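You operate a simulated robot arm through the tools that you are given. There is no shell and no other tool. Be economical: measure what you need, move in short steps, check, and stop when the job is done.

Carry out the task below with a simulated robot arm. There is one attempt and no reset: what you move stays moved.

## Task
Take the red bottle cap from the right end of the blue trolley and put it on the left end of the store counter. Put the white lens from the right end of the blue trolley on the left end of the store counter. Open the top trolley drawer, take the blue piston and put it in the inside of the top trolley drawer and shut the drawer again. Set the middle shutter to ORDER. Set the left shutter to ORDER. Set the right shutter to ORDER. Take the yellow pad and leave it on the top of the workbench. Any order will do. Set down upright: yellow pad.

It is judged by the outcome, as a careful person would: the job done as asked, and still so three seconds after it is handed in. It fails if anything else is knocked over, pushed out of place, dropped, spilled or broken. Lids that push on must go on centred and level and be pressed home; caps that screw on are set level and turned clockwise until they are tight.

## Robot
A 7-joint arm with a vacuum gripper on a trunk, on a base that drives. Base frame: it is fixed to the floor where the robot stands at the start and does not move with it; the origin is under the middle of the robot, x ahead of it, y to its left, z up. Readings come in m, rad, newtons and seconds.
With the tool pointing down near the work surface it reaches from about 0.1 to 0.62 m from the robot's upright axis, wherever it stands. Its first joint turns from -1.204 to 3.002 rad. Places, roughly: blue piston (6x6x5 cm) [-1, 0.1, 0.9]; bottle cap [0.5, 0, 0.75]; inside of the top trolley drawer [-1, 0.4, 0.8]; left end of the store counter (72x20 cm) [-1.46, 2.58, 0.9]; left shutter [-1.1, 2.5, 0.8]; lens [0.5, 0, 0.75]; middle shutter [-0.4, 2.5, 0.8]; right shutter [0.2, 2.5, 0.8]; top of the workbench [-3.5, 0.1, 0.8]; top trolley drawer [-1, 0.4, 0.8]; yellow pad (5x4x4 cm) [-1.1, 0.2, 0.9]. Payload 1.06 kg.
Tool frame: the origin (TCP) lies in the middle of the cups' lips, and z points out of the cups. The gripper has 1 cup of 0.024 m across, covering 0.024 by 0.024 m (tool x, y); the bellows give 0.008 m. With the vacuum on, a cup seals on a smooth face that it is pressed against (1 to 4 N); it does not hold porous or soft things. The pull reaches 23 N.
Orientation is that of the tool frame in the base frame, as a unit quaternion [x, y, z, w]. With the cups facing straight down, the tool's x points along the base's -x, its y along +y and its z along -z.

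## Interface
- The arm moves only by the tool servo_tool. Its argument "targets" is a list of rows, each a list of 6 numbers: the shift along the tool's x, y, z in units of 200 mm (1.0 is 200 mm), then the turn, a rotation vector about the tool's x, y, z in units of 45 degrees (1.0 is 45 degrees). In form: [[x, y, z, wx, wy, wz], ...]. A call has 1 to 8 rows; each row is the pose to reach, as a shift and turn from the pose commanded when the call began, along the tool's axes at that moment. "valve" is the vacuum: 1 switches it on, 0 off, set as the call begins (left out, the last holds). A call with a number of a shift or a turn outside -1 to 1 is refused whole. Each row takes 0.2 s and may step no farther than 0.05 m and 0.15 rad from the row before; otherwise, or with a gripper value out of range, the whole call is refused. Where a pose cannot be reached the arm comes as near as it can. A force on the tool above 40 N (or 10 N above the force at the start of the call, whichever is more), or a blocked arm, ends the call early, and 0.2 s more pass. The pull builds up within a second once a cup has sealed. Time passes only in rows, and 0.2 s behind the last, so rows that repeat a pose give it time. The reply holds the time, the measured pose of the TCP, the force on the tool along the base axes and the pull of the vacuum, in the units named above and with some noise, with the torque about the TCP (base axes, N m) and any sound that the robot's microphone picked up.
- Cameras (640 x 400 px; columns grow to the right, rows downward): "scene" is now at [0.1778, 0.0041, 1.2178]; the picture's right is [0.02, -1.00, 0.00], its down [-0.18, -0.00, -0.98] and it looks along [0.98, 0.02, -0.18] (base axes); focal length 214 px, centre (320, 200). "wrist" rides on the gripper at [0.078, 0.019, -0.096] in the tool frame; the picture's right is [-0.24, 0.97, 0.00], its down [-0.71, -0.17, -0.69] and it looks along [-0.67, -0.16, 0.73] (tool axes); focal length 243 px, centre (320, 200). There is no depth. A picture from a camera that has moved, and an enlarged one, comes with that camera's place and axes in the base frame and with its lens. The place of the scene camera against the robot may be out by one fixed shift of up to 0.012 m in any direction.
- capture(camera): a new picture of that camera. It takes no simulated time.
- raise_lower(by): slides the trunk up (or, below 0, down) by that many m; the arm and the scene camera ride with it, the base frame stays. It gives what a move gives, with no picture.
- roll_base(legs): drives the robot by 1 to 6 legs, each [ahead, left, turn to the left] in m, m and rad, along the robot's own axes; the way and the turn of a leg run together, so that a leg with both is an arc; at most 1.5 m and 3.142 rad a leg. The arm and the cameras ride along, it lands a little off, and it stops where it bumps. It gives what a move gives.
- pan_tilt(pan, tilt): turns the head with the scene camera to pan (to the left, within 1.396 rad either way) and tilt (down, from -0.506 to 1.204), counted from straight ahead of the robot. It gives what a move gives.
- close_up(camera, box): a new picture of the part [left, top, right, bottom] of that camera's present view, enlarged. It takes no simulated time.
- job_done(): hands the job in; it is judged then, once.

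Go step by step. Nothing tells you exact positions but the pictures and the camera data: compare them with the known pose of the tool, close in by small moves and look again before you grip or let go. The budget is 196 turns and 166 pictures, counting those below and the enlarged ones. Unless the task says otherwise, let go and move clear before handing in, and close with one line.

The tools are called after ">>>" by a JSON object that holds its "method" and its "body". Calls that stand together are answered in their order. servo_tool: Moves the arm, as the interface text tells. Its arguments: {"type":"object","properties":{"targets":{"type":"array","items":{"type":"array","items":{"type":"number"}}},"valve":{"type":"number"}},"required":["targets"]} The other tools are called the same way: raise_lower (by) slides the trunk up or down; roll_base (legs) drives the base; pan_tilt (pan, tilt) turns the head that bears the scene camera; capture (camera) takes a picture; close_up (camera, box) takes an enlarged picture of a part of a camera's view; job_done () hands the job in.

At the start:

```text
t: 0.0
eef_pos: [0.3323, 0.0603, 1.2323]
orientation: [0.0, 1.0, 0.001, 0.001]
ft_force: [-0.5, 0.6, 0.4]
wrist_torque: [-0.02, -0.01, 0.01]
pull: 0.1
trunk travel left (down, up): [-0.342, 0.151]
robot x, y, heading: [-0.001, -0.0009, 0.004]
head pan, tilt: [0.016, 0.185]
```

scene: 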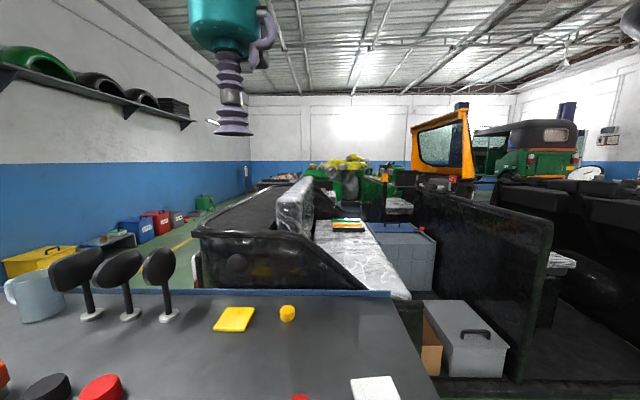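
wrist: 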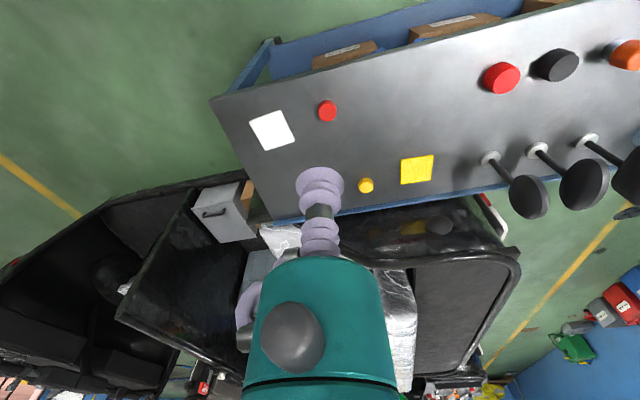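

In front of me is the blue trolley with several items. I'll tilt the head down to look at it more carefully.

>>> {"method": "pan_tilt", "body": {"pan": 0, "tilt": 0.8}}

>>> {"method": "capture", "body": {"camera": "scene"}}

>>> {"method": "close_up", "body": {"camera": "wrist", "box": [200, 20, 460, 220]}}

```text
t: 1.0
eef_pos: [0.3322, 0.0602, 1.2322]
orientation: [0.0, 1.0, 0.0, 0.0]
ft_force: [0.4, 0.1, -1.1]
wrist_torque: [0.04, -0.02, -0.01]
pull: 0.0
trunk travel left (down, up): [-0.342, 0.151]
robot x, y, heading: [0.0037, 0.0017, -0.001]
head pan, tilt: [0.0, 0.799]
```

```text
163 pictures are left
camera scene: at [0.1655, 0.0026, 1.1628], right [0.0, -1.0, 0.0], down [-0.72, 0.0, -0.7], along [0.7, 0.0, -0.72], focal length 214 px, centre (320, 200)
```

scene: 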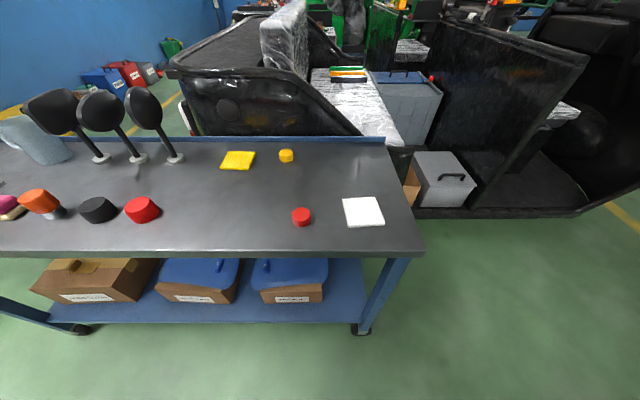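

```text
2.00 times, centred on (330, 120) of wrist
camera zoom: at [0.253, 0.0794, 1.3269], right [0.24, 0.97, 0.0], down [0.71, -0.17, 0.69], along [0.67, -0.16, -0.73], focal length 485 px, centre (300, 360)
```

zoom: 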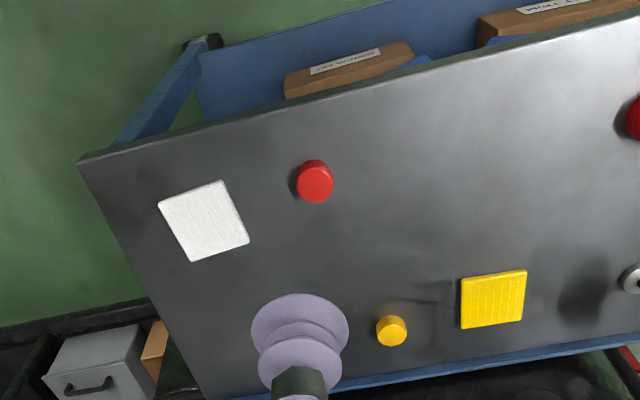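

The red cap is near (0.50, 0.04) and the white lens near (0.52, -0.11), on a surface at about z 0.75. I'll move the tool above the cap.

>>> {"method": "servo_tool", "body": {"targets": [[-0.14, -0.015, 0.16, 0, 0, 0], [-0.28, -0.03, 0.32, 0, 0, 0], [-0.42, -0.045, 0.48, 0, 0, 0], [-0.56, -0.06, 0.64, 0, 0, 0], [-0.7, -0.08, 0.8, 0, 0, 0], [-0.81, -0.09, 0.95, 0, 0, 0]]}}

>>> {"method": "servo_tool", "body": {"targets": [[0, 0, 0.2, 0, 0, 0], [0, 0, 0.4, 0, 0, 0], [0, 0, 0.6, 0, 0, 0], [0, 0, 0.7, 0, 0, 0], [0, 0, 0.7, 0, 0, 0]]}}

>>> {"method": "capture", "body": {"camera": "wrist"}}

>>> {"method": "capture", "body": {"camera": "scene"}}

```text
t: 2.4
eef_pos: [0.4941, 0.0433, 1.0405]
orientation: [0.0, 1.0, 0.0, 0.0]
ft_force: [0.6, -0.9, 0.4]
wrist_torque: [-0.02, -0.03, 0.05]
pull: 0.1
trunk travel left (down, up): [-0.342, 0.151]
robot x, y, heading: [-0.0021, -0.0023, -0.006]
head pan, tilt: [0.0, 0.799]
```

```text
t: 3.6
eef_pos: [0.4925, 0.0434, 0.9029]
orientation: [0.0, 1.0, 0.0, 0.0]
ft_force: [0.6, 0.3, -0.5]
wrist_torque: [0.02, 0.02, -0.01]
pull: 0.1
trunk travel left (down, up): [-0.342, 0.151]
robot x, y, heading: [-0.0034, 0.0, 0.005]
head pan, tilt: [0.0, 0.799]
```

```text
161 pictures are left
camera wrist: at [0.4139, 0.0622, 0.9983], right [0.23, 0.97, 0.0], down [0.71, -0.17, 0.69], along [0.67, -0.16, -0.73], focal length 243 px, centre (320, 200)
```

wrist: 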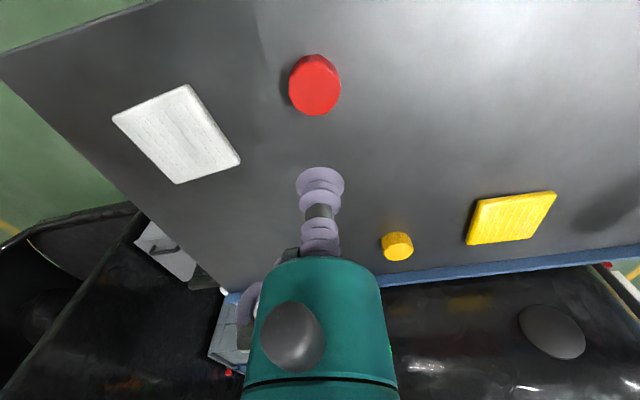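

```text
160 pictures are left
camera scene: at [0.1654, 0.0026, 1.1627], right [0.0, -1.0, 0.0], down [-0.72, 0.0, -0.7], along [0.7, 0.0, -0.72], focal length 214 px, centre (320, 200)
```

scene: 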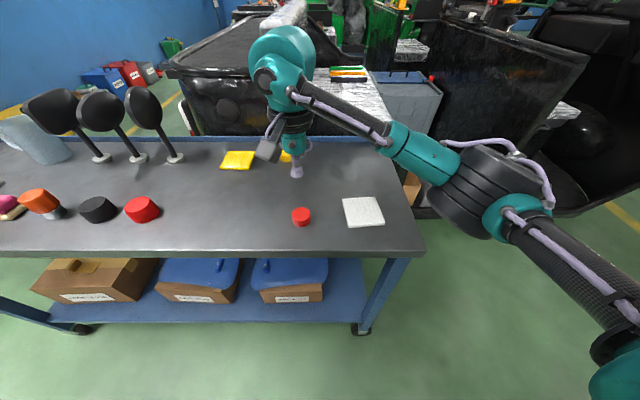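

The tool is close to the cap in x and y. I'll lower to 0.82 and look again.

>>> {"method": "servo_tool", "body": {"targets": [[0.015, -0.005, 0.2, 0, 0, 0], [0.03, -0.01, 0.4, 0, 0, 0], [0.03, -0.01, 0.4, 0, 0, 0]]}}

>>> {"method": "capture", "body": {"camera": "wrist"}}

>>> {"method": "close_up", "body": {"camera": "scene", "box": [240, 150, 400, 250]}}

```text
t: 4.4
eef_pos: [0.4875, 0.0411, 0.8237]
orientation: [0.0, 1.0, 0.0, 0.0]
ft_force: [-0.3, -0.1, 0.0]
wrist_torque: [0.0, 0.0, 0.01]
pull: 0.0
trunk travel left (down, up): [-0.342, 0.151]
robot x, y, heading: [0.0002, -0.0025, -0.001]
head pan, tilt: [0.0, 0.799]
```

```text
159 pictures are left
camera wrist: at [0.408, 0.0604, 0.9194], right [0.24, 0.97, 0.0], down [0.71, -0.17, 0.69], along [0.67, -0.16, -0.73], focal length 243 px, centre (320, 200)
```

wrist: 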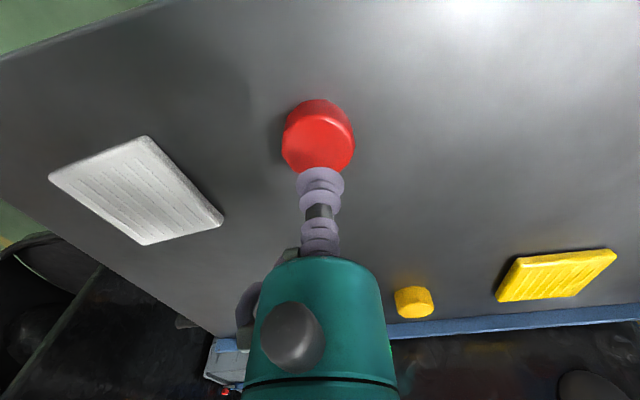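

```text
4.00 times, centred on (320, 200) of scene
camera zoom: at [0.1655, 0.0026, 1.1627], right [0.0, -1.0, 0.0], down [-0.72, 0.0, -0.7], along [0.7, 0.0, -0.72], focal length 858 px, centre (320, 200)
```

zoom: 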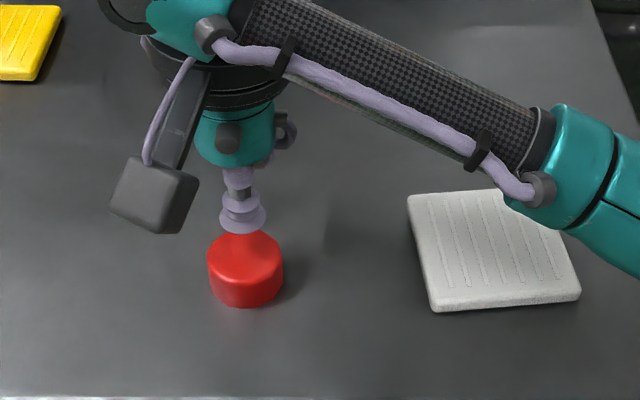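

Tool and cap are roughly aligned. I'll descend in fine steps with the vacuum on.

>>> {"method": "servo_tool", "body": {"targets": [[0, 0, 0.03, 0, 0, 0], [0, 0, 0.06, 0, 0, 0], [0, 0, 0.09, 0, 0, 0], [0, 0, 0.12, 0, 0, 0], [0, 0, 0.14, 0, 0, 0]], "valve": 1}}

>>> {"method": "close_up", "body": {"camera": "scene", "box": [240, 150, 400, 250]}}

>>> {"method": "close_up", "body": {"camera": "wrist", "box": [240, 80, 400, 240]}}

```text
t: 5.6
eef_pos: [0.4888, 0.0417, 0.7956]
orientation: [0.001, 1.0, 0.002, 0.002]
ft_force: [2.4, -1.1, 20.1]
wrist_torque: [0.01, 0.06, -0.02]
pull: 22.7
trunk travel left (down, up): [-0.342, 0.151]
robot x, y, heading: [0.0004, 0.0013, -0.0]
head pan, tilt: [0.0, 0.799]
```

```text
4.00 times, centred on (320, 200) of scene
camera zoom: at [0.1644, 0.0023, 1.163], right [0.0, -1.0, 0.0], down [-0.72, 0.0, -0.7], along [0.7, 0.0, -0.72], focal length 858 px, centre (320, 200)
```

zoom: 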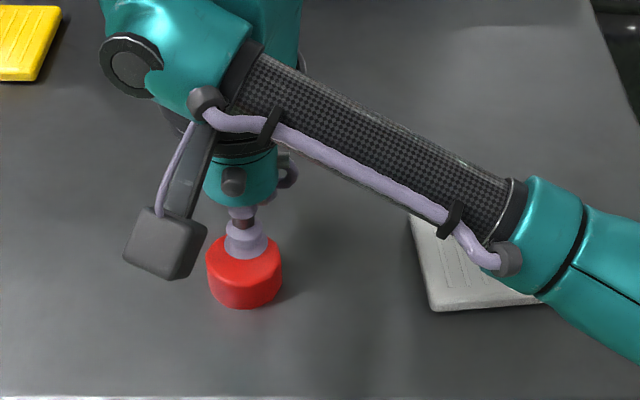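

```text
2.50 times, centred on (320, 160) of wrist
camera zoom: at [0.4089, 0.0598, 0.8908], right [0.24, 0.97, 0.0], down [0.7, -0.17, 0.69], along [0.67, -0.16, -0.73], focal length 606 px, centre (320, 300)
```

zoom: 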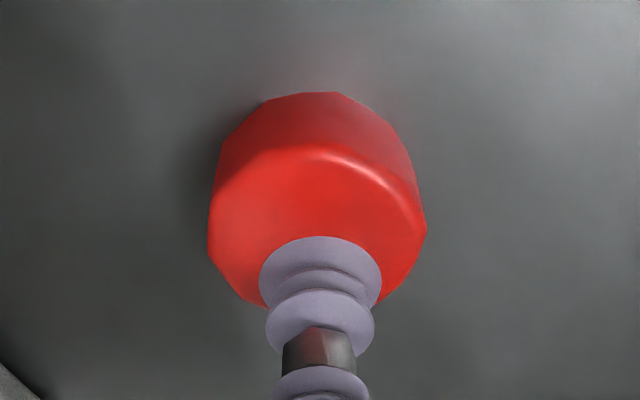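

The cap is sealed, so I'll lift it straight up.

>>> {"method": "servo_tool", "body": {"targets": [[0, 0, -0.05, 0, 0, 0], [0, 0, -0.2, 0, 0, 0], [0, 0, -0.4, 0, 0, 0], [0, 0, -0.6, 0, 0, 0], [0, 0, -0.8, 0, 0, 0], [0, 0, -1, 0, 0, 0]]}}

>>> {"method": "close_up", "body": {"camera": "wrist", "box": [120, 0, 520, 250]}}

>>> {"method": "pan_tilt", "body": {"pan": 1.39, "tilt": 0.35}}

>>> {"method": "capture", "body": {"camera": "scene"}}

```text
t: 7.0
eef_pos: [0.4854, 0.0392, 0.9955]
orientation: [0.0, 1.0, 0.0, 0.0]
ft_force: [-0.3, -1.0, 0.3]
wrist_torque: [-0.01, -0.02, 0.03]
pull: 23.1
trunk travel left (down, up): [-0.342, 0.151]
robot x, y, heading: [-0.001, 0.0, 0.004]
head pan, tilt: [0.0, 0.799]
```

```text
1.60 times, centred on (320, 125) of wrist
camera zoom: at [0.4079, 0.0591, 1.0903], right [0.24, 0.97, 0.0], down [0.71, -0.17, 0.68], along [0.67, -0.16, -0.73], focal length 388 px, centre (320, 320)
```

zoom: 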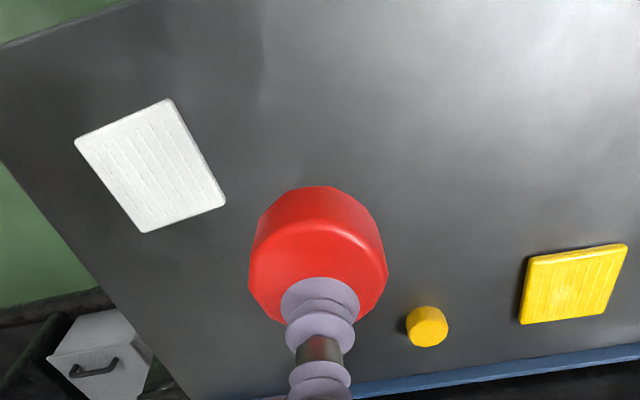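

```text
t: 8.5
eef_pos: [0.4868, 0.0404, 0.9933]
orientation: [0.0, 1.0, 0.0, 0.0]
ft_force: [-0.6, 0.0, -0.4]
wrist_torque: [0.02, 0.0, 0.02]
pull: 23.1
trunk travel left (down, up): [-0.342, 0.151]
robot x, y, heading: [0.001, -0.0045, 0.002]
head pan, tilt: [1.389, 0.351]
```

```text
154 pictures are left
camera scene: at [0.1017, 0.0942, 1.2023], right [0.98, -0.18, 0.0], down [-0.06, -0.34, -0.94], along [0.17, 0.92, -0.34], focal length 214 px, centre (320, 200)
```

scene: 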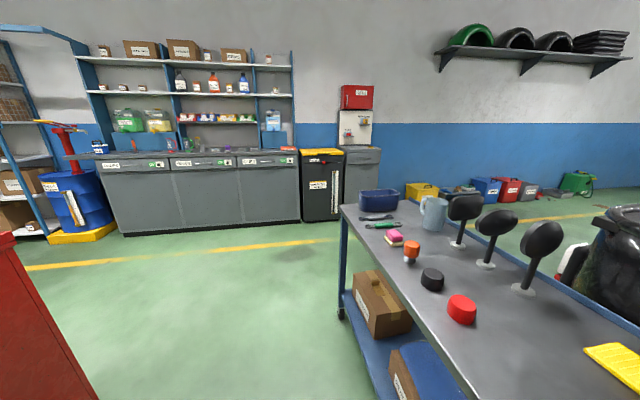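

The store counter with the three shutters is across the room on the left. I'll zoom in on it.

>>> {"method": "close_up", "body": {"camera": "scene", "box": [80, 130, 320, 250]}}

>>> {"method": "close_up", "body": {"camera": "scene", "box": [90, 140, 200, 180]}}

```text
2.67 times, centred on (200, 190) of scene
camera zoom: at [0.1017, 0.0942, 1.2023], right [0.98, -0.18, 0.0], down [-0.06, -0.34, -0.94], along [0.17, 0.92, -0.34], focal length 572 px, centre (640, 227)
```

zoom: 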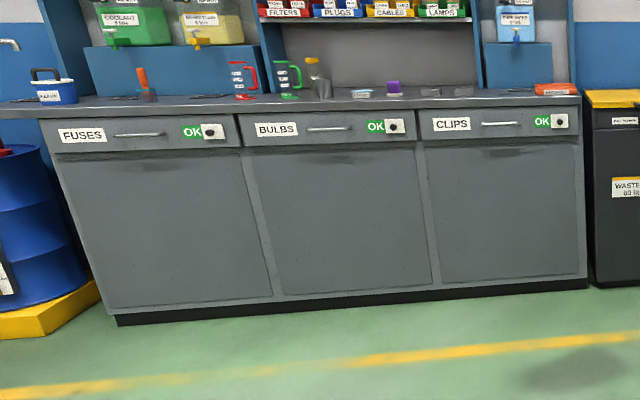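

```text
5.82 times, centred on (145, 160) of scene
camera zoom: at [0.1017, 0.0942, 1.2023], right [0.98, -0.18, 0.0], down [-0.06, -0.34, -0.94], along [0.17, 0.92, -0.34], focal length 1248 px, centre (1338, 433)
```

zoom: 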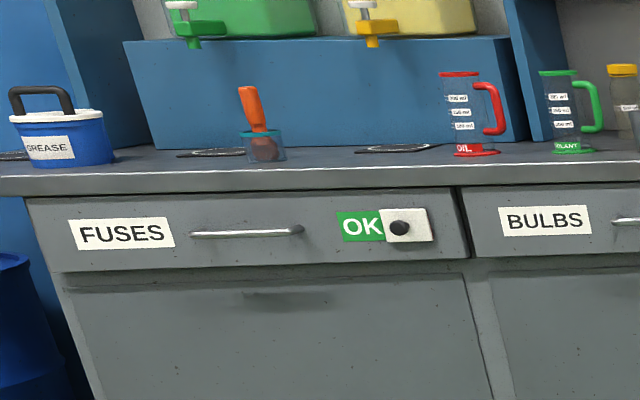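

The shutters are the small sliding plates on the FUSES, BULBS and CLIPS fronts. I'll retract the arm, back off a bit, turn left and head toward the counter.

>>> {"method": "servo_tool", "body": {"targets": [[0.2, 0, -0.05, 0, 0, 0], [0.4, 0, -0.1, 0, 0, 0], [0.6, 0, -0.15, 0, 0, 0], [0.8, 0, -0.2, 0, 0, 0], [0.95, 0, -0.25, 0, 0, 0]]}}

>>> {"method": "roll_base", "body": {"legs": [[-0.15, 0, 0], [0, 0, 1.571], [1.3, 0, 0]]}}

>>> {"method": "pan_tilt", "body": {"pan": 0.7, "tilt": 0.35}}

>>> {"method": "capture", "body": {"camera": "scene"}}

```text
t: 9.7
eef_pos: [0.2984, 0.0415, 1.0444]
orientation: [0.001, 1.0, 0.0, 0.0]
ft_force: [-0.7, -0.2, -0.7]
wrist_torque: [0.01, 0.02, -0.03]
pull: 23.0
trunk travel left (down, up): [-0.342, 0.151]
robot x, y, heading: [-0.0003, -0.0035, -0.003]
head pan, tilt: [1.389, 0.351]
```

```text
t: 21.1
eef_pos: [-0.1973, 1.5975, 1.0449]
orientation: [0.708, -0.706, 0.0, 0.0]
ft_force: [-0.2, 0.2, -0.3]
wrist_torque: [0.03, -0.03, -0.01]
pull: 23.3
trunk travel left (down, up): [-0.342, 0.151]
robot x, y, heading: [-0.152, 1.2963, 1.575]
head pan, tilt: [1.389, 0.351]
```

```text
t: 22.1
eef_pos: [-0.1973, 1.5974, 1.0435]
orientation: [0.708, -0.706, -0.001, 0.0]
ft_force: [0.1, -0.1, 0.3]
wrist_torque: [0.01, -0.03, -0.01]
pull: 23.4
trunk travel left (down, up): [-0.342, 0.151]
robot x, y, heading: [-0.1582, 1.3023, 1.572]
head pan, tilt: [0.7, 0.351]
```

```text
151 pictures are left
camera scene: at [-0.2226, 1.4657, 1.2024], right [0.76, 0.65, 0.0], down [0.22, -0.26, -0.94], along [-0.61, 0.72, -0.34], focal length 214 px, centre (320, 200)
```

scene: 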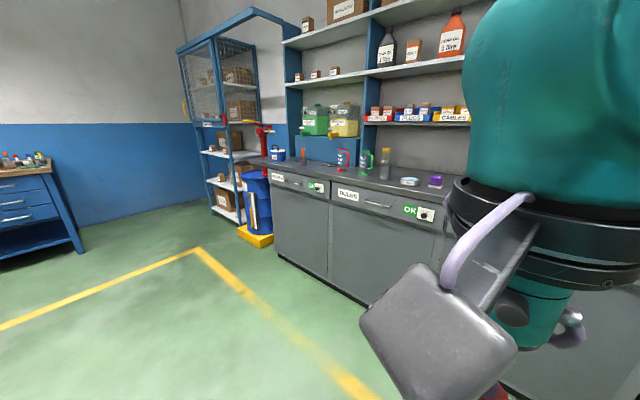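

The way is clear. I'll slide left to x≈-1.3 and forward to y≈1.8.

>>> {"method": "roll_base", "body": {"legs": [[0, 1.15, 0], [0.5, 0, 0]]}}

>>> {"method": "pan_tilt", "body": {"pan": 0.3, "tilt": 0.6}}

>>> {"method": "capture", "body": {"camera": "scene"}}

>>> {"method": "capture", "body": {"camera": "wrist"}}

```text
t: 35.2
eef_pos: [-1.3687, 2.0891, 1.0439]
orientation: [0.709, -0.705, 0.0, 0.001]
ft_force: [0.6, 0.1, -0.5]
wrist_torque: [-0.01, -0.01, -0.02]
pull: 23.0
trunk travel left (down, up): [-0.342, 0.151]
robot x, y, heading: [-1.3245, 1.7916, 1.573]
head pan, tilt: [0.7, 0.351]
```

```text
t: 36.0
eef_pos: [-1.368, 2.0901, 1.0433]
orientation: [0.709, -0.705, 0.0, 0.0]
ft_force: [0.1, -0.1, -0.4]
wrist_torque: [0.0, 0.02, 0.03]
pull: 23.2
trunk travel left (down, up): [-0.342, 0.151]
robot x, y, heading: [-1.3212, 1.7901, 1.578]
head pan, tilt: [0.3, 0.6]
```

```text
150 pictures are left
camera scene: at [-1.3585, 1.9712, 1.1796], right [0.95, 0.3, 0.0], down [0.17, -0.54, -0.83], along [-0.25, 0.79, -0.56], focal length 214 px, centre (320, 200)
```

scene: 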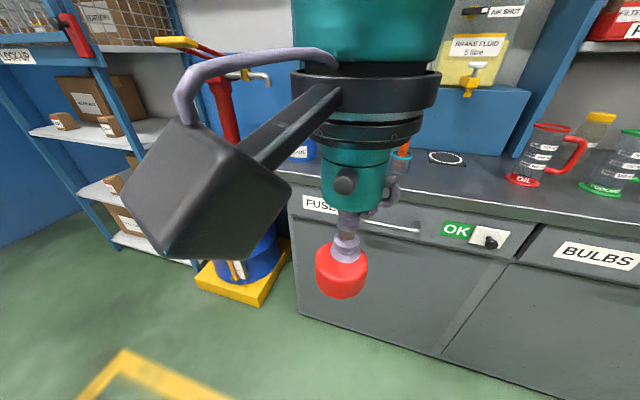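

```text
149 pictures are left
camera wrist: at [-1.3868, 2.0112, 1.1394], right [-0.97, 0.23, 0.0], down [0.17, 0.71, 0.69], along [0.16, 0.67, -0.73], focal length 243 px, centre (320, 200)
```

wrist: 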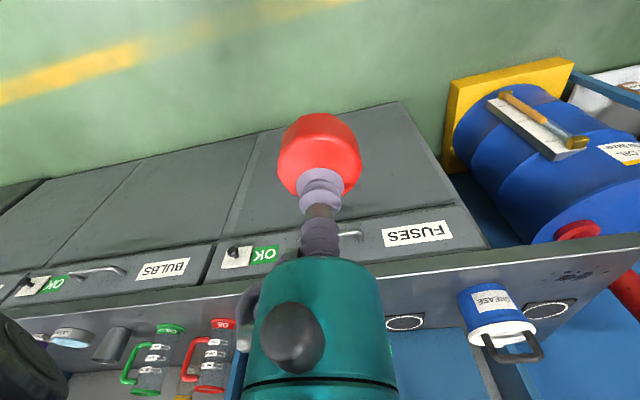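

I've got a free area on the left end of the counter, in front of the rings. I'll drive 0.25 m closer and reach over.

>>> {"method": "roll_base", "body": {"legs": [[0.25, 0, 0]]}}

>>> {"method": "servo_tool", "body": {"targets": [[-0.2, 0.03, 0, 0, 0, 0], [-0.4, 0.06, 0, 0, 0, 0], [-0.6, 0.09, 0, 0, 0, 0], [-0.8, 0.12, 0, 0, 0, 0], [-1, 0.15, 0, 0, 0, 0]]}}

>>> {"method": "pan_tilt", "body": {"pan": 0.2, "tilt": 0.7}}

>>> {"method": "capture", "body": {"camera": "scene"}}

>>> {"method": "capture", "body": {"camera": "wrist"}}

```text
t: 37.9
eef_pos: [-1.3697, 2.3415, 1.0444]
orientation: [0.709, -0.705, 0.001, 0.0]
ft_force: [-0.4, -0.2, 0.5]
wrist_torque: [-0.03, 0.04, 0.01]
pull: 22.8
trunk travel left (down, up): [-0.342, 0.151]
robot x, y, heading: [-1.3258, 2.0446, 1.574]
head pan, tilt: [0.3, 0.6]
```

```text
t: 39.1
eef_pos: [-1.3993, 2.541, 1.0454]
orientation: [0.71, -0.704, 0.0, -0.001]
ft_force: [-0.2, -0.1, -0.8]
wrist_torque: [-0.02, -0.01, -0.02]
pull: 23.4
trunk travel left (down, up): [-0.342, 0.151]
robot x, y, heading: [-1.3225, 2.0412, 1.58]
head pan, tilt: [0.3, 0.6]
```

```text
t: 39.7
eef_pos: [-1.4003, 2.5412, 1.0459]
orientation: [0.709, -0.705, 0.0, 0.0]
ft_force: [-0.5, 0.0, -0.8]
wrist_torque: [0.0, 0.02, -0.02]
pull: 22.6
trunk travel left (down, up): [-0.342, 0.151]
robot x, y, heading: [-1.3257, 2.0436, 1.58]
head pan, tilt: [0.201, 0.7]
```

```text
148 pictures are left
camera scene: at [-1.3511, 2.2213, 1.171], right [0.98, 0.21, 0.0], down [0.13, -0.63, -0.77], along [-0.16, 0.75, -0.64], focal length 214 px, centre (320, 200)
```

scene: 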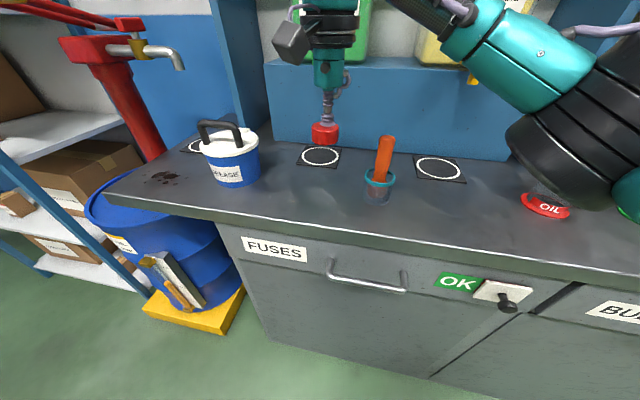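

```text
147 pictures are left
camera wrist: at [-1.4189, 2.4621, 1.1411], right [-0.97, 0.23, 0.0], down [0.17, 0.71, 0.69], along [0.16, 0.67, -0.73], focal length 243 px, centre (320, 200)
```

wrist: 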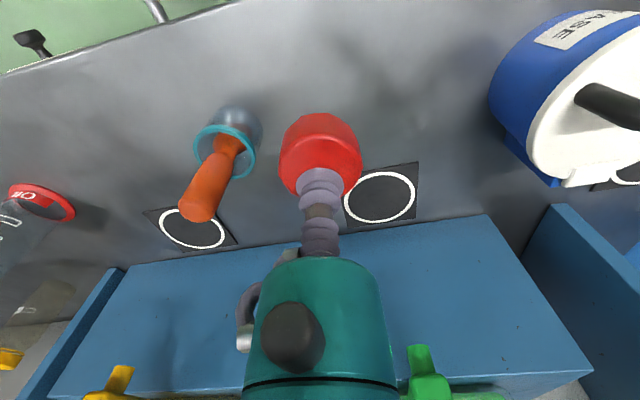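

The spot at (-1.40, 2.54) is free between the scraper and the grease tub. I'll lower to contact there.

>>> {"method": "servo_tool", "body": {"targets": [[0, 0, 0.15, 0, 0, 0], [0, 0, 0.3, 0, 0, 0], [0, 0, 0.4, 0, 0, 0], [0, 0, 0.45, 0, 0, 0], [0, 0, 0.48, 0, 0, 0], [0, 0, 0.51, 0, 0, 0]]}}

>>> {"method": "close_up", "body": {"camera": "scene", "box": [240, 70, 440, 210]}}

```text
t: 41.1
eef_pos: [-1.4007, 2.5414, 0.9407]
orientation: [0.71, -0.704, -0.001, 0.0]
ft_force: [0.6, -0.5, -1.1]
wrist_torque: [0.01, -0.01, -0.01]
pull: 23.0
trunk travel left (down, up): [-0.342, 0.151]
robot x, y, heading: [-1.3272, 2.0468, 1.581]
head pan, tilt: [0.201, 0.7]
```

```text
2.86 times, centred on (340, 140) of scene
camera zoom: at [-1.351, 2.2213, 1.171], right [0.98, 0.21, 0.0], down [0.13, -0.63, -0.76], along [-0.16, 0.75, -0.64], focal length 613 px, centre (263, 371)
```

zoom: 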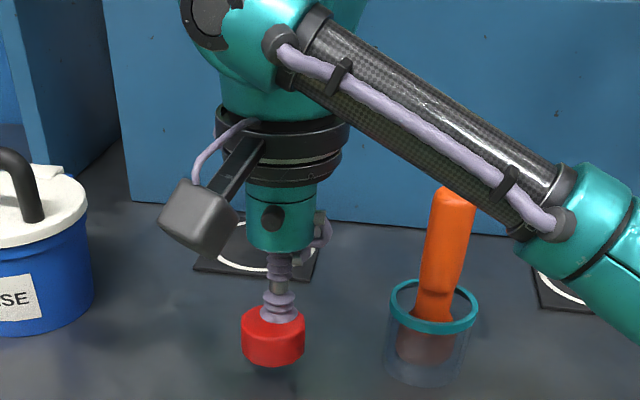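

Clearance to the scraper and the tub is fine. I'll keep descending in small steps.

>>> {"method": "servo_tool", "body": {"targets": [[0, 0, 0.02, 0, 0, 0], [0, 0, 0.04, 0, 0, 0], [0, 0, 0.06, 0, 0, 0], [0, 0, 0.08, 0, 0, 0]]}}

```text
t: 42.1
eef_pos: [-1.4015, 2.5414, 0.9278]
orientation: [0.709, -0.705, 0.0, 0.0]
ft_force: [0.6, -0.2, 1.0]
wrist_torque: [0.01, -0.01, 0.0]
pull: 23.1
trunk travel left (down, up): [-0.342, 0.151]
robot x, y, heading: [-1.3261, 2.0428, 1.573]
head pan, tilt: [0.201, 0.7]
```

>>> {"method": "servo_tool", "body": {"targets": [[0, 0, 0.01, 0, 0, 0], [0, 0, 0.02, 0, 0, 0], [0, 0, 0.03, 0, 0, 0], [0, 0, 0.04, 0, 0, 0]]}}

>>> {"method": "close_up", "body": {"camera": "scene", "box": [240, 70, 440, 210]}}

```text
t: 43.1
eef_pos: [-1.4011, 2.5409, 0.9206]
orientation: [0.71, -0.705, -0.002, 0.0]
ft_force: [1.0, 2.2, 12.8]
wrist_torque: [-0.02, 0.01, 0.03]
pull: 23.5
trunk travel left (down, up): [-0.342, 0.151]
robot x, y, heading: [-1.3282, 2.0406, 1.58]
head pan, tilt: [0.201, 0.7]
```

```text
2.86 times, centred on (340, 140) of scene
camera zoom: at [-1.3508, 2.2207, 1.1712], right [0.98, 0.21, 0.0], down [0.13, -0.63, -0.77], along [-0.16, 0.75, -0.64], focal length 613 px, centre (263, 371)
```

zoom: 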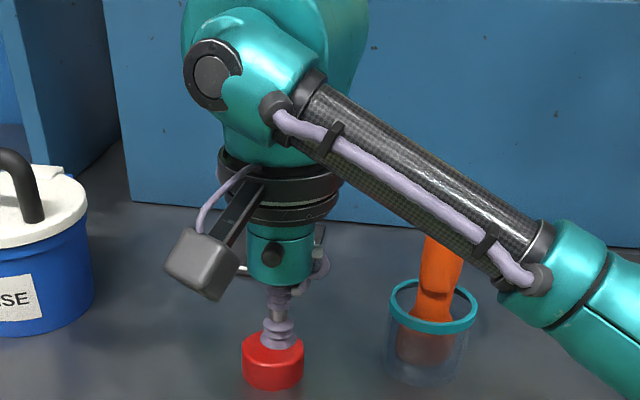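

In contact with the counter. I'll release, wait, and lift.

>>> {"method": "servo_tool", "body": {"targets": [[0, 0, -0.015, 0, 0, 0], [0, 0, -0.015, 0, 0, 0], [0, 0, -0.015, 0, 0, 0], [0, 0, -0.015, 0, 0, 0], [0, 0, -0.05, 0, 0, 0], [0, 0, -0.2, 0, 0, 0], [0, 0, -0.4, 0, 0, 0], [0, 0, -0.6, 0, 0, 0]], "valve": 0}}

>>> {"method": "capture", "body": {"camera": "scene"}}

```text
t: 44.9
eef_pos: [-1.3998, 2.5412, 1.0391]
orientation: [0.71, -0.704, -0.001, 0.0]
ft_force: [-0.4, 0.4, 0.8]
wrist_torque: [0.02, 0.02, 0.0]
pull: 0.0
trunk travel left (down, up): [-0.342, 0.151]
robot x, y, heading: [-1.3227, 2.0445, 1.58]
head pan, tilt: [0.201, 0.7]
```

```text
144 pictures are left
camera scene: at [-1.3511, 2.221, 1.171], right [0.98, 0.21, 0.0], down [0.13, -0.63, -0.77], along [-0.16, 0.75, -0.64], focal length 214 px, centre (320, 200)
```

scene: 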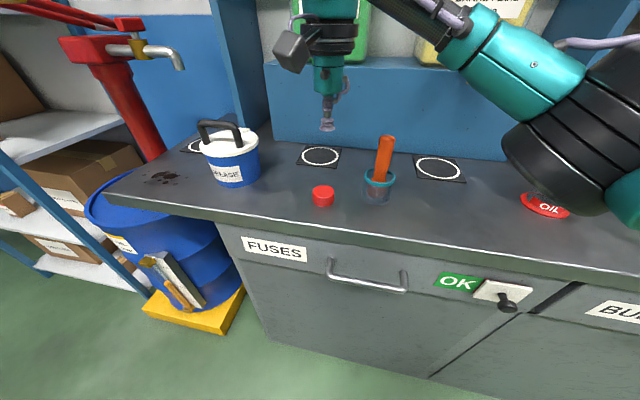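

The cap is placed. Now the left shutter: I'll take a close look at it.

>>> {"method": "close_up", "body": {"camera": "scene", "box": [420, 250, 580, 350]}}

>>> {"method": "servo_tool", "body": {"targets": [[0.2, 0, 0, 0, 0, 0], [0.4, 0, 0, 0, 0, 0], [0.6, 0, 0, 0, 0, 0], [0.8, 0, 0, 0, 0, 0], [1, 0, 0, 0, 0, 0]]}}

```text
4.00 times, centred on (500, 300) of scene
camera zoom: at [-1.3511, 2.221, 1.171], right [0.98, 0.21, 0.0], down [0.13, -0.63, -0.77], along [-0.16, 0.75, -0.64], focal length 858 px, centre (-400, -200)
```

zoom: 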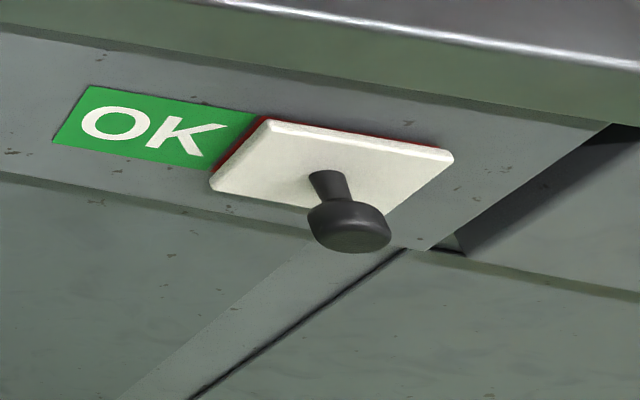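

```text
t: 46.1
eef_pos: [-1.4014, 2.3405, 1.0398]
orientation: [0.71, -0.705, 0.0, 0.0]
ft_force: [0.6, -1.0, -0.2]
wrist_torque: [-0.01, 0.04, -0.01]
pull: 0.1
trunk travel left (down, up): [-0.342, 0.151]
robot x, y, heading: [-1.3269, 2.0442, 1.575]
head pan, tilt: [0.201, 0.7]
```

The red ORDER label is under the plate, so the plate has to slide left over OK. I'll back off, line up in front of the knob and turn the tool horizontal so I can grip the knob's end.

>>> {"method": "roll_base", "body": {"legs": [[-0.25, 0, 0], [0, -0.22, 0]]}}

>>> {"method": "raise_lower", "body": {"by": -0.12}}

>>> {"method": "servo_tool", "body": {"targets": [[-0.05, 0, 0, 0, -0.16, 0], [-0.1, 0, 0, 0, -0.33, 0], [-0.15, 0, 0, 0, -0.5, 0], [-0.2, 0, 0, 0, -0.67, 0], [-0.25, 0, 0, 0, -0.84, 0], [-0.3, 0, 0, 0, -1, 0]]}}

>>> {"method": "servo_tool", "body": {"targets": [[0, 0, 0, 0, -0.16, 0], [0, 0, 0, 0, -0.33, 0], [0, 0, 0, 0, -0.5, 0], [0, 0, 0, 0, -0.67, 0], [0, 0, 0, 0, -0.84, 0], [0, 0, 0, 0, -1, 0]]}}

>>> {"method": "pan_tilt", "body": {"pan": 0, "tilt": 0.5}}

>>> {"method": "capture", "body": {"camera": "scene"}}

>>> {"method": "capture", "body": {"camera": "wrist"}}

```text
t: 50.1
eef_pos: [-1.1826, 2.099, 1.0401]
orientation: [0.711, -0.704, 0.0, 0.0]
ft_force: [0.4, -0.2, -1.0]
wrist_torque: [0.04, 0.02, -0.02]
pull: 0.0
trunk travel left (down, up): [-0.342, 0.151]
robot x, y, heading: [-1.1077, 1.8035, 1.579]
head pan, tilt: [0.201, 0.7]
```

```text
t: 51.6
eef_pos: [-1.1836, 2.1021, 0.9191]
orientation: [-0.706, 0.708, -0.003, -0.004]
ft_force: [0.9, 0.5, 0.1]
wrist_torque: [0.03, 0.0, 0.0]
pull: 0.1
trunk travel left (down, up): [-0.222, 0.271]
robot x, y, heading: [-1.1067, 1.7981, 1.579]
head pan, tilt: [0.201, 0.7]
```

```text
t: 53.0
eef_pos: [-1.1819, 2.1676, 0.917]
orientation: [-0.648, 0.661, 0.263, 0.271]
ft_force: [-0.2, 0.0, 0.6]
wrist_torque: [0.01, 0.0, -0.01]
pull: 0.0
trunk travel left (down, up): [-0.222, 0.271]
robot x, y, heading: [-1.1105, 1.8011, 1.58]
head pan, tilt: [0.201, 0.7]
```

```text
t: 54.4
eef_pos: [-1.2072, 2.1827, 0.9864]
orientation: [-0.416, 0.596, 0.571, 0.382]
ft_force: [0.0, -0.2, 0.5]
wrist_torque: [0.01, -0.01, -0.04]
pull: 0.0
out of reach, approached as far as the arm can: row 4, 5, 6
trunk travel left (down, up): [-0.222, 0.271]
robot x, y, heading: [-1.1024, 1.7991, 1.586]
head pan, tilt: [0.201, 0.7]
stopped in row 6: the arm was blocked; the commanded pose is now the measured one
```

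```text
t: 55.1
eef_pos: [-1.2078, 2.1827, 0.9879]
orientation: [-0.415, 0.596, 0.572, 0.381]
ft_force: [-0.1, -0.7, -0.3]
wrist_torque: [-0.01, -0.01, 0.02]
pull: 0.0
trunk travel left (down, up): [-0.222, 0.271]
robot x, y, heading: [-1.1053, 1.7985, 1.577]
head pan, tilt: [0.0, 0.499]
```

```text
142 pictures are left
camera scene: at [-1.1168, 2.0146, 1.0706], right [1.0, 0.01, 0.0], down [0.01, -0.48, -0.88], along [-0.01, 0.88, -0.48], focal length 214 px, centre (320, 200)
```

scene: 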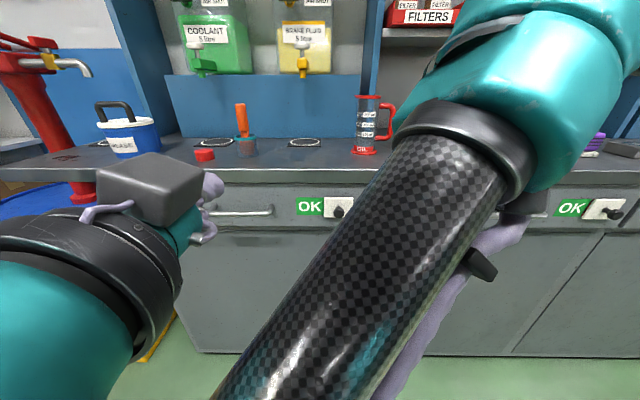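

```text
141 pictures are left
camera wrist: at [-1.2534, 2.0836, 0.927], right [-0.82, 0.01, 0.57], down [0.43, -0.64, 0.63], along [0.38, 0.77, 0.52], focal length 243 px, centre (320, 200)
```

wrist: 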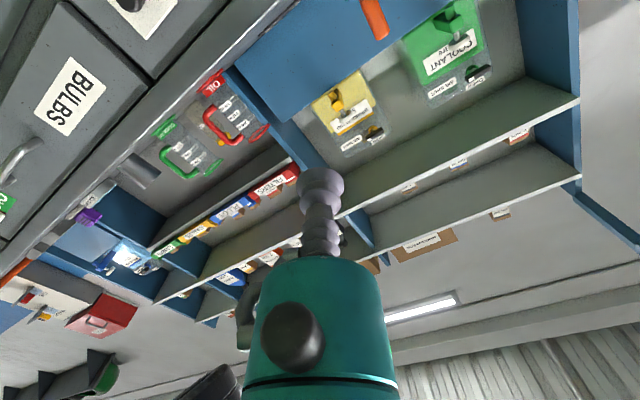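

The tool already faces +y, just rolled by about 21°. I'll extend outward, then come down and across to in front of the knob at about (-1.077, 2.33, 0.82).

>>> {"method": "servo_tool", "body": {"targets": [[0, 0, 0.25, 0, 0, 0], [0, 0, 0.5, 0, 0, 0], [0, 0, 0.7, 0, 0, 0], [0.1, -0.183, 0.72, 0.003, -0.015, -0.095], [0.2, -0.366, 0.73, 0.005, -0.03, -0.19], [0.3, -0.55, 0.745, 0.008, -0.045, -0.285], [0.4, -0.73, 0.755, 0.01, -0.06, -0.38], [0.5, -0.915, 0.766, 0.013, -0.074, -0.476]]}}

>>> {"method": "capture", "body": {"camera": "scene"}}

>>> {"method": "capture", "body": {"camera": "wrist"}}

```text
t: 56.9
eef_pos: [-1.0785, 2.3298, 0.8198]
orientation: [0.503, -0.497, -0.499, -0.501]
ft_force: [0.3, 1.3, 0.1]
wrist_torque: [0.01, -0.02, 0.0]
pull: 0.0
trunk travel left (down, up): [-0.222, 0.271]
robot x, y, heading: [-1.1082, 1.8005, 1.579]
head pan, tilt: [0.0, 0.499]
```

```text
140 pictures are left
camera scene: at [-1.1168, 2.0145, 1.0707], right [1.0, 0.01, 0.0], down [0.01, -0.48, -0.88], along [-0.01, 0.88, -0.48], focal length 214 px, centre (320, 200)
```

scene: 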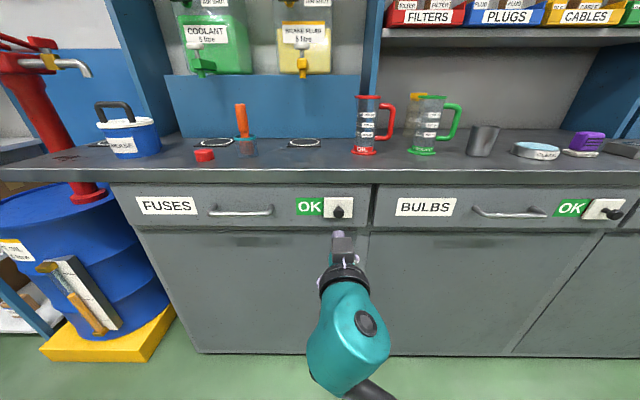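

```text
139 pictures are left
camera wrist: at [-1.0976, 2.234, 0.7406], right [-0.97, 0.0, 0.23], down [0.17, -0.68, 0.71], along [0.15, 0.73, 0.67], focal length 243 px, centre (320, 200)
```

wrist: 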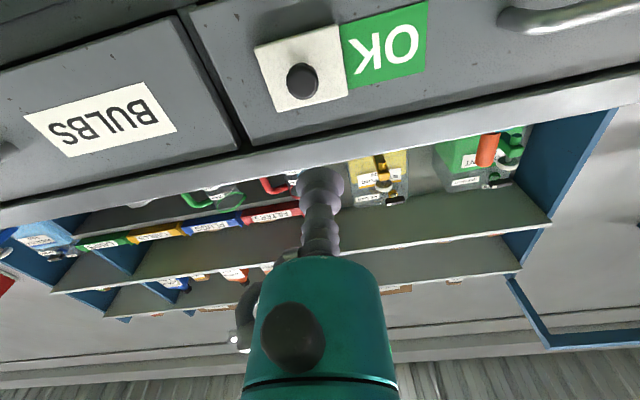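

The tool is well posed. I'll step closer to the knob and refine.

>>> {"method": "servo_tool", "body": {"targets": [[0.05, -0.015, 0.1, 0, 0, 0], [0.1, -0.03, 0.2, 0, 0, 0], [0.1, -0.03, 0.2, 0, 0, 0]]}}

>>> {"method": "close_up", "body": {"camera": "wrist", "box": [220, 50, 420, 250]}}

>>> {"method": "close_up", "body": {"camera": "scene", "box": [290, 180, 390, 250]}}

```text
t: 57.7
eef_pos: [-1.0731, 2.3689, 0.7982]
orientation: [0.503, -0.498, -0.5, -0.499]
ft_force: [-0.4, -0.4, -0.6]
wrist_torque: [0.01, -0.03, 0.02]
pull: 0.0
trunk travel left (down, up): [-0.222, 0.271]
robot x, y, heading: [-1.1042, 1.8019, 1.578]
head pan, tilt: [0.0, 0.499]
```

```text
2.00 times, centred on (320, 150) of wrist
camera zoom: at [-1.0917, 2.2729, 0.7194], right [-0.97, 0.0, 0.23], down [0.17, -0.68, 0.71], along [0.16, 0.73, 0.66], focal length 485 px, centre (320, 300)
```

zoom: 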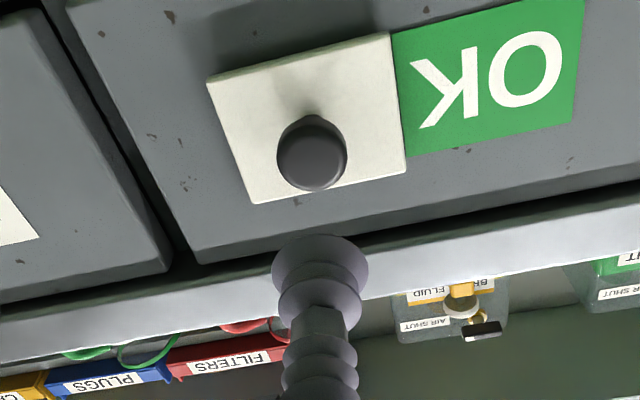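

```text
5.71 times, centred on (340, 215) of scene
camera zoom: at [-1.1167, 2.0146, 1.0707], right [1.0, 0.01, 0.0], down [0.01, -0.48, -0.88], along [-0.01, 0.88, -0.48], focal length 1226 px, centre (206, 114)
```

zoom: 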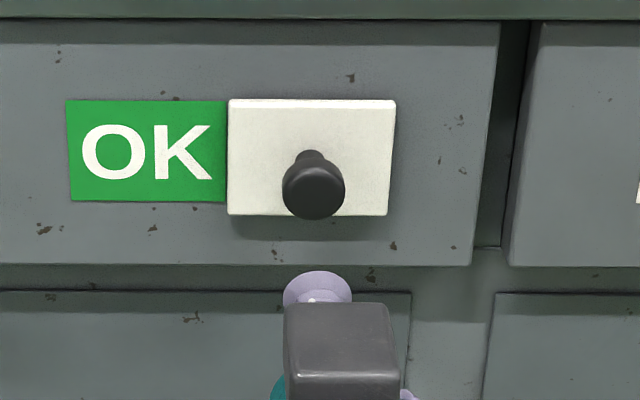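

The knob's end is only about as wide as the cup, so pushing it sideways from the right is more dependable. I'll move to its right, then forward beside it.

>>> {"method": "servo_tool", "body": {"targets": [[0.01, -0.22, 0, 0, 0, 0], [0.01, -0.22, 0.15, 0, 0, 0], [0.01, -0.22, 0.3, 0, 0, 0], [0.01, -0.22, 0.37, 0, 0, 0], [0.01, -0.22, 0.37, 0, 0, 0]]}}

>>> {"method": "close_up", "body": {"camera": "wrist", "box": [220, 50, 420, 250]}}

>>> {"method": "close_up", "body": {"camera": "scene", "box": [290, 180, 390, 250]}}

```text
t: 58.9
eef_pos: [-1.0276, 2.4445, 0.7952]
orientation: [0.502, -0.499, -0.5, -0.499]
ft_force: [-0.9, 0.1, -1.0]
wrist_torque: [0.02, -0.03, 0.02]
pull: 0.1
trunk travel left (down, up): [-0.222, 0.271]
robot x, y, heading: [-1.1078, 1.8008, 1.585]
head pan, tilt: [0.0, 0.499]
```

```text
2.00 times, centred on (320, 150) of wrist
camera zoom: at [-1.0468, 2.3482, 0.7174], right [-0.97, 0.0, 0.23], down [0.17, -0.68, 0.71], along [0.16, 0.73, 0.66], focal length 485 px, centre (320, 300)
```

zoom: 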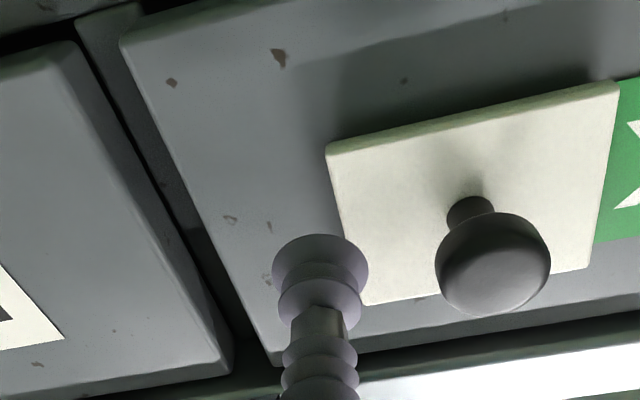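

```text
5.71 times, centred on (340, 215) of scene
camera zoom: at [-1.1167, 2.0146, 1.0707], right [1.0, 0.01, 0.0], down [0.01, -0.48, -0.88], along [-0.01, 0.88, -0.48], focal length 1226 px, centre (206, 114)
```

zoom: 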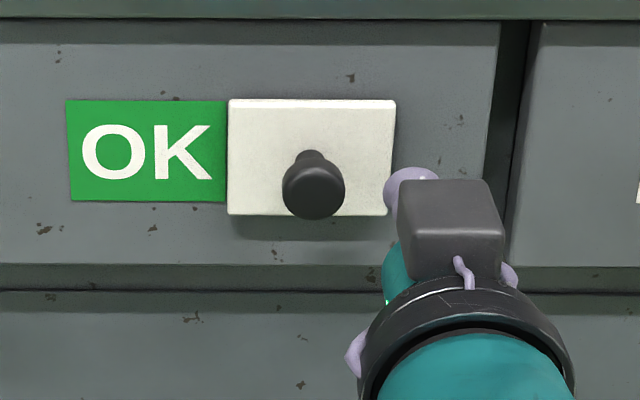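

The cup is beside the knob. Now I'll push left.

>>> {"method": "servo_tool", "body": {"targets": [[0, 0.06, 0, 0, 0, 0], [0, 0.12, 0, 0, 0, 0], [0, 0.18, 0, 0, 0, 0], [0, 0.24, 0, 0, 0, 0]]}}

>>> {"method": "close_up", "body": {"camera": "scene", "box": [290, 180, 390, 250]}}

```text
t: 59.9
eef_pos: [-1.078, 2.4424, 0.7952]
orientation: [0.503, -0.499, -0.499, -0.5]
ft_force: [-0.2, -0.1, 0.8]
wrist_torque: [0.0, -0.02, 0.0]
pull: 0.2
trunk travel left (down, up): [-0.222, 0.271]
robot x, y, heading: [-1.1096, 1.7991, 1.583]
head pan, tilt: [0.0, 0.499]
```

```text
5.71 times, centred on (340, 215) of scene
camera zoom: at [-1.1167, 2.0145, 1.0707], right [1.0, 0.01, 0.0], down [0.0, -0.48, -0.88], along [-0.01, 0.88, -0.48], focal length 1226 px, centre (206, 114)
```

zoom: 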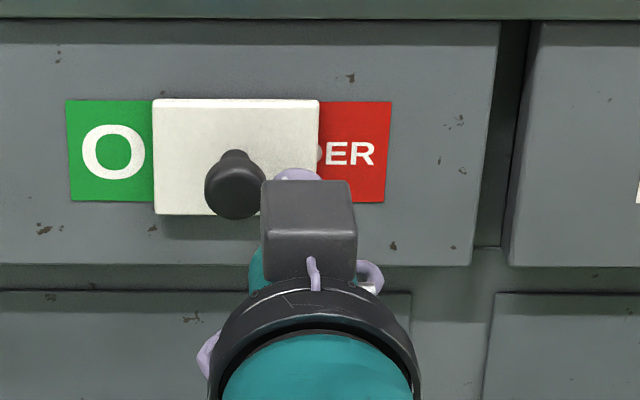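

It's working. I'll push the remaining ~36 mm.

>>> {"method": "servo_tool", "body": {"targets": [[0, 0.06, 0, 0, 0, 0], [0, 0.12, 0, 0, 0, 0], [0, 0.17, 0, 0, 0, 0], [0, 0.185, 0, 0, 0, 0]]}}

>>> {"method": "close_up", "body": {"camera": "scene", "box": [290, 180, 390, 250]}}

```text
t: 60.9
eef_pos: [-1.1142, 2.4426, 0.797]
orientation: [0.502, -0.499, -0.5, -0.499]
ft_force: [1.4, 0.2, 0.5]
wrist_torque: [0.0, 0.0, 0.01]
pull: 0.1
trunk travel left (down, up): [-0.222, 0.271]
robot x, y, heading: [-1.1073, 1.801, 1.582]
head pan, tilt: [0.0, 0.499]
```

```text
5.71 times, centred on (340, 215) of scene
camera zoom: at [-1.1166, 2.0145, 1.0707], right [1.0, 0.01, 0.0], down [0.0, -0.48, -0.88], along [-0.01, 0.88, -0.48], focal length 1226 px, centre (206, 114)
```

zoom: 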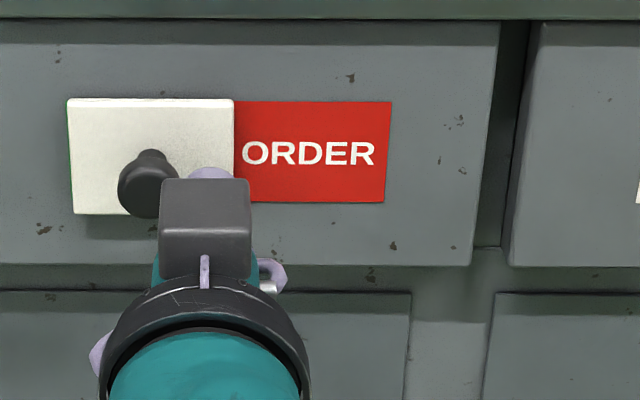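

ORDER is showing. I'll nudge it slightly to be sure it's at the stop, then back out.

>>> {"method": "servo_tool", "body": {"targets": [[0, 0.01, 0, 0, 0, 0], [0, 0.02, 0, 0, 0, 0], [0, 0.02, 0, 0, 0, 0]]}}

>>> {"method": "close_up", "body": {"camera": "scene", "box": [290, 180, 390, 250]}}

>>> {"method": "servo_tool", "body": {"targets": [[0, -0.04, 0, 0, 0, 0], [0, -0.06, -0.2, 0, 0, 0], [0, -0.06, -0.4, 0, 0, 0], [0, -0.06, -0.5, 0, 0, 0]]}}

```text
t: 61.7
eef_pos: [-1.1179, 2.4454, 0.7961]
orientation: [-0.502, 0.498, 0.502, 0.498]
ft_force: [3.1, -0.4, 1.0]
wrist_torque: [-0.02, 0.02, 0.01]
pull: 0.1
trunk travel left (down, up): [-0.222, 0.271]
robot x, y, heading: [-1.1087, 1.7999, 1.579]
head pan, tilt: [0.0, 0.499]
```

```text
5.71 times, centred on (340, 215) of scene
camera zoom: at [-1.1164, 2.0144, 1.0707], right [1.0, 0.01, 0.0], down [0.0, -0.48, -0.88], along [-0.01, 0.88, -0.48], focal length 1226 px, centre (206, 114)
```

zoom: 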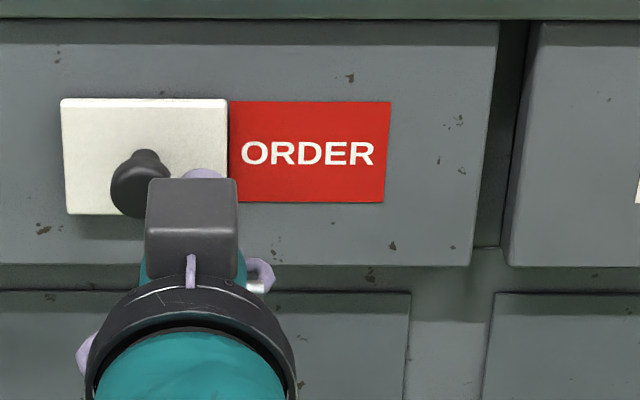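

```text
t: 62.7
eef_pos: [-1.1057, 2.3431, 0.7956]
orientation: [0.503, -0.498, -0.5, -0.498]
ft_force: [0.4, -0.2, 0.3]
wrist_torque: [-0.03, -0.01, 0.0]
pull: 0.0
trunk travel left (down, up): [-0.222, 0.271]
robot x, y, heading: [-1.1065, 1.8036, 1.578]
head pan, tilt: [0.0, 0.499]
```

The left shutter is at its stop. I'll drive right about 0.68 m to the middle one.

>>> {"method": "roll_base", "body": {"legs": [[0, -0.68, 0]]}}

>>> {"method": "capture", "body": {"camera": "scene"}}

>>> {"method": "capture", "body": {"camera": "wrist"}}

```text
t: 69.1
eef_pos: [-0.4302, 2.3536, 0.7966]
orientation: [0.504, -0.496, -0.503, -0.496]
ft_force: [0.0, -0.1, -0.3]
wrist_torque: [0.03, 0.01, 0.0]
pull: 0.0
trunk travel left (down, up): [-0.222, 0.271]
robot x, y, heading: [-0.4287, 1.8109, 1.594]
head pan, tilt: [0.0, 0.499]
```

```text
131 pictures are left
camera scene: at [-0.4379, 2.0245, 1.0707], right [1.0, 0.02, 0.0], down [0.01, -0.48, -0.88], along [-0.02, 0.88, -0.48], focal length 214 px, centre (320, 200)
```

scene: 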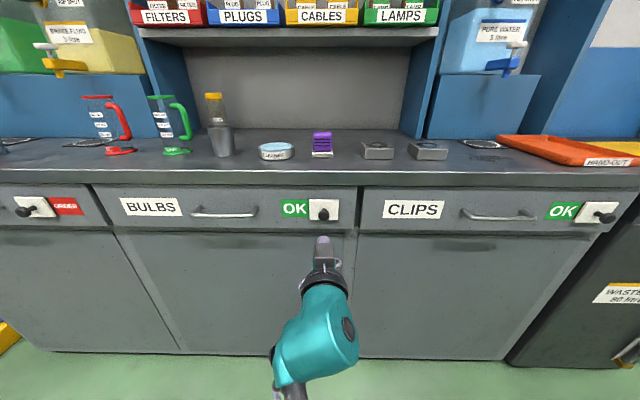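

```text
130 pictures are left
camera wrist: at [-0.4476, 2.2575, 0.7177], right [-0.97, -0.01, 0.23], down [0.18, -0.68, 0.71], along [0.15, 0.73, 0.66], focal length 243 px, centre (320, 200)
```

wrist: 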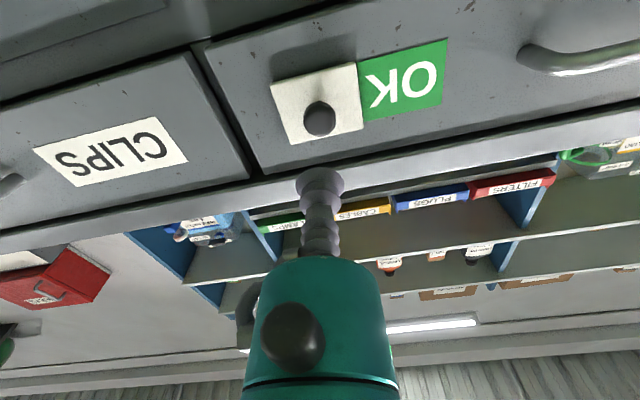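

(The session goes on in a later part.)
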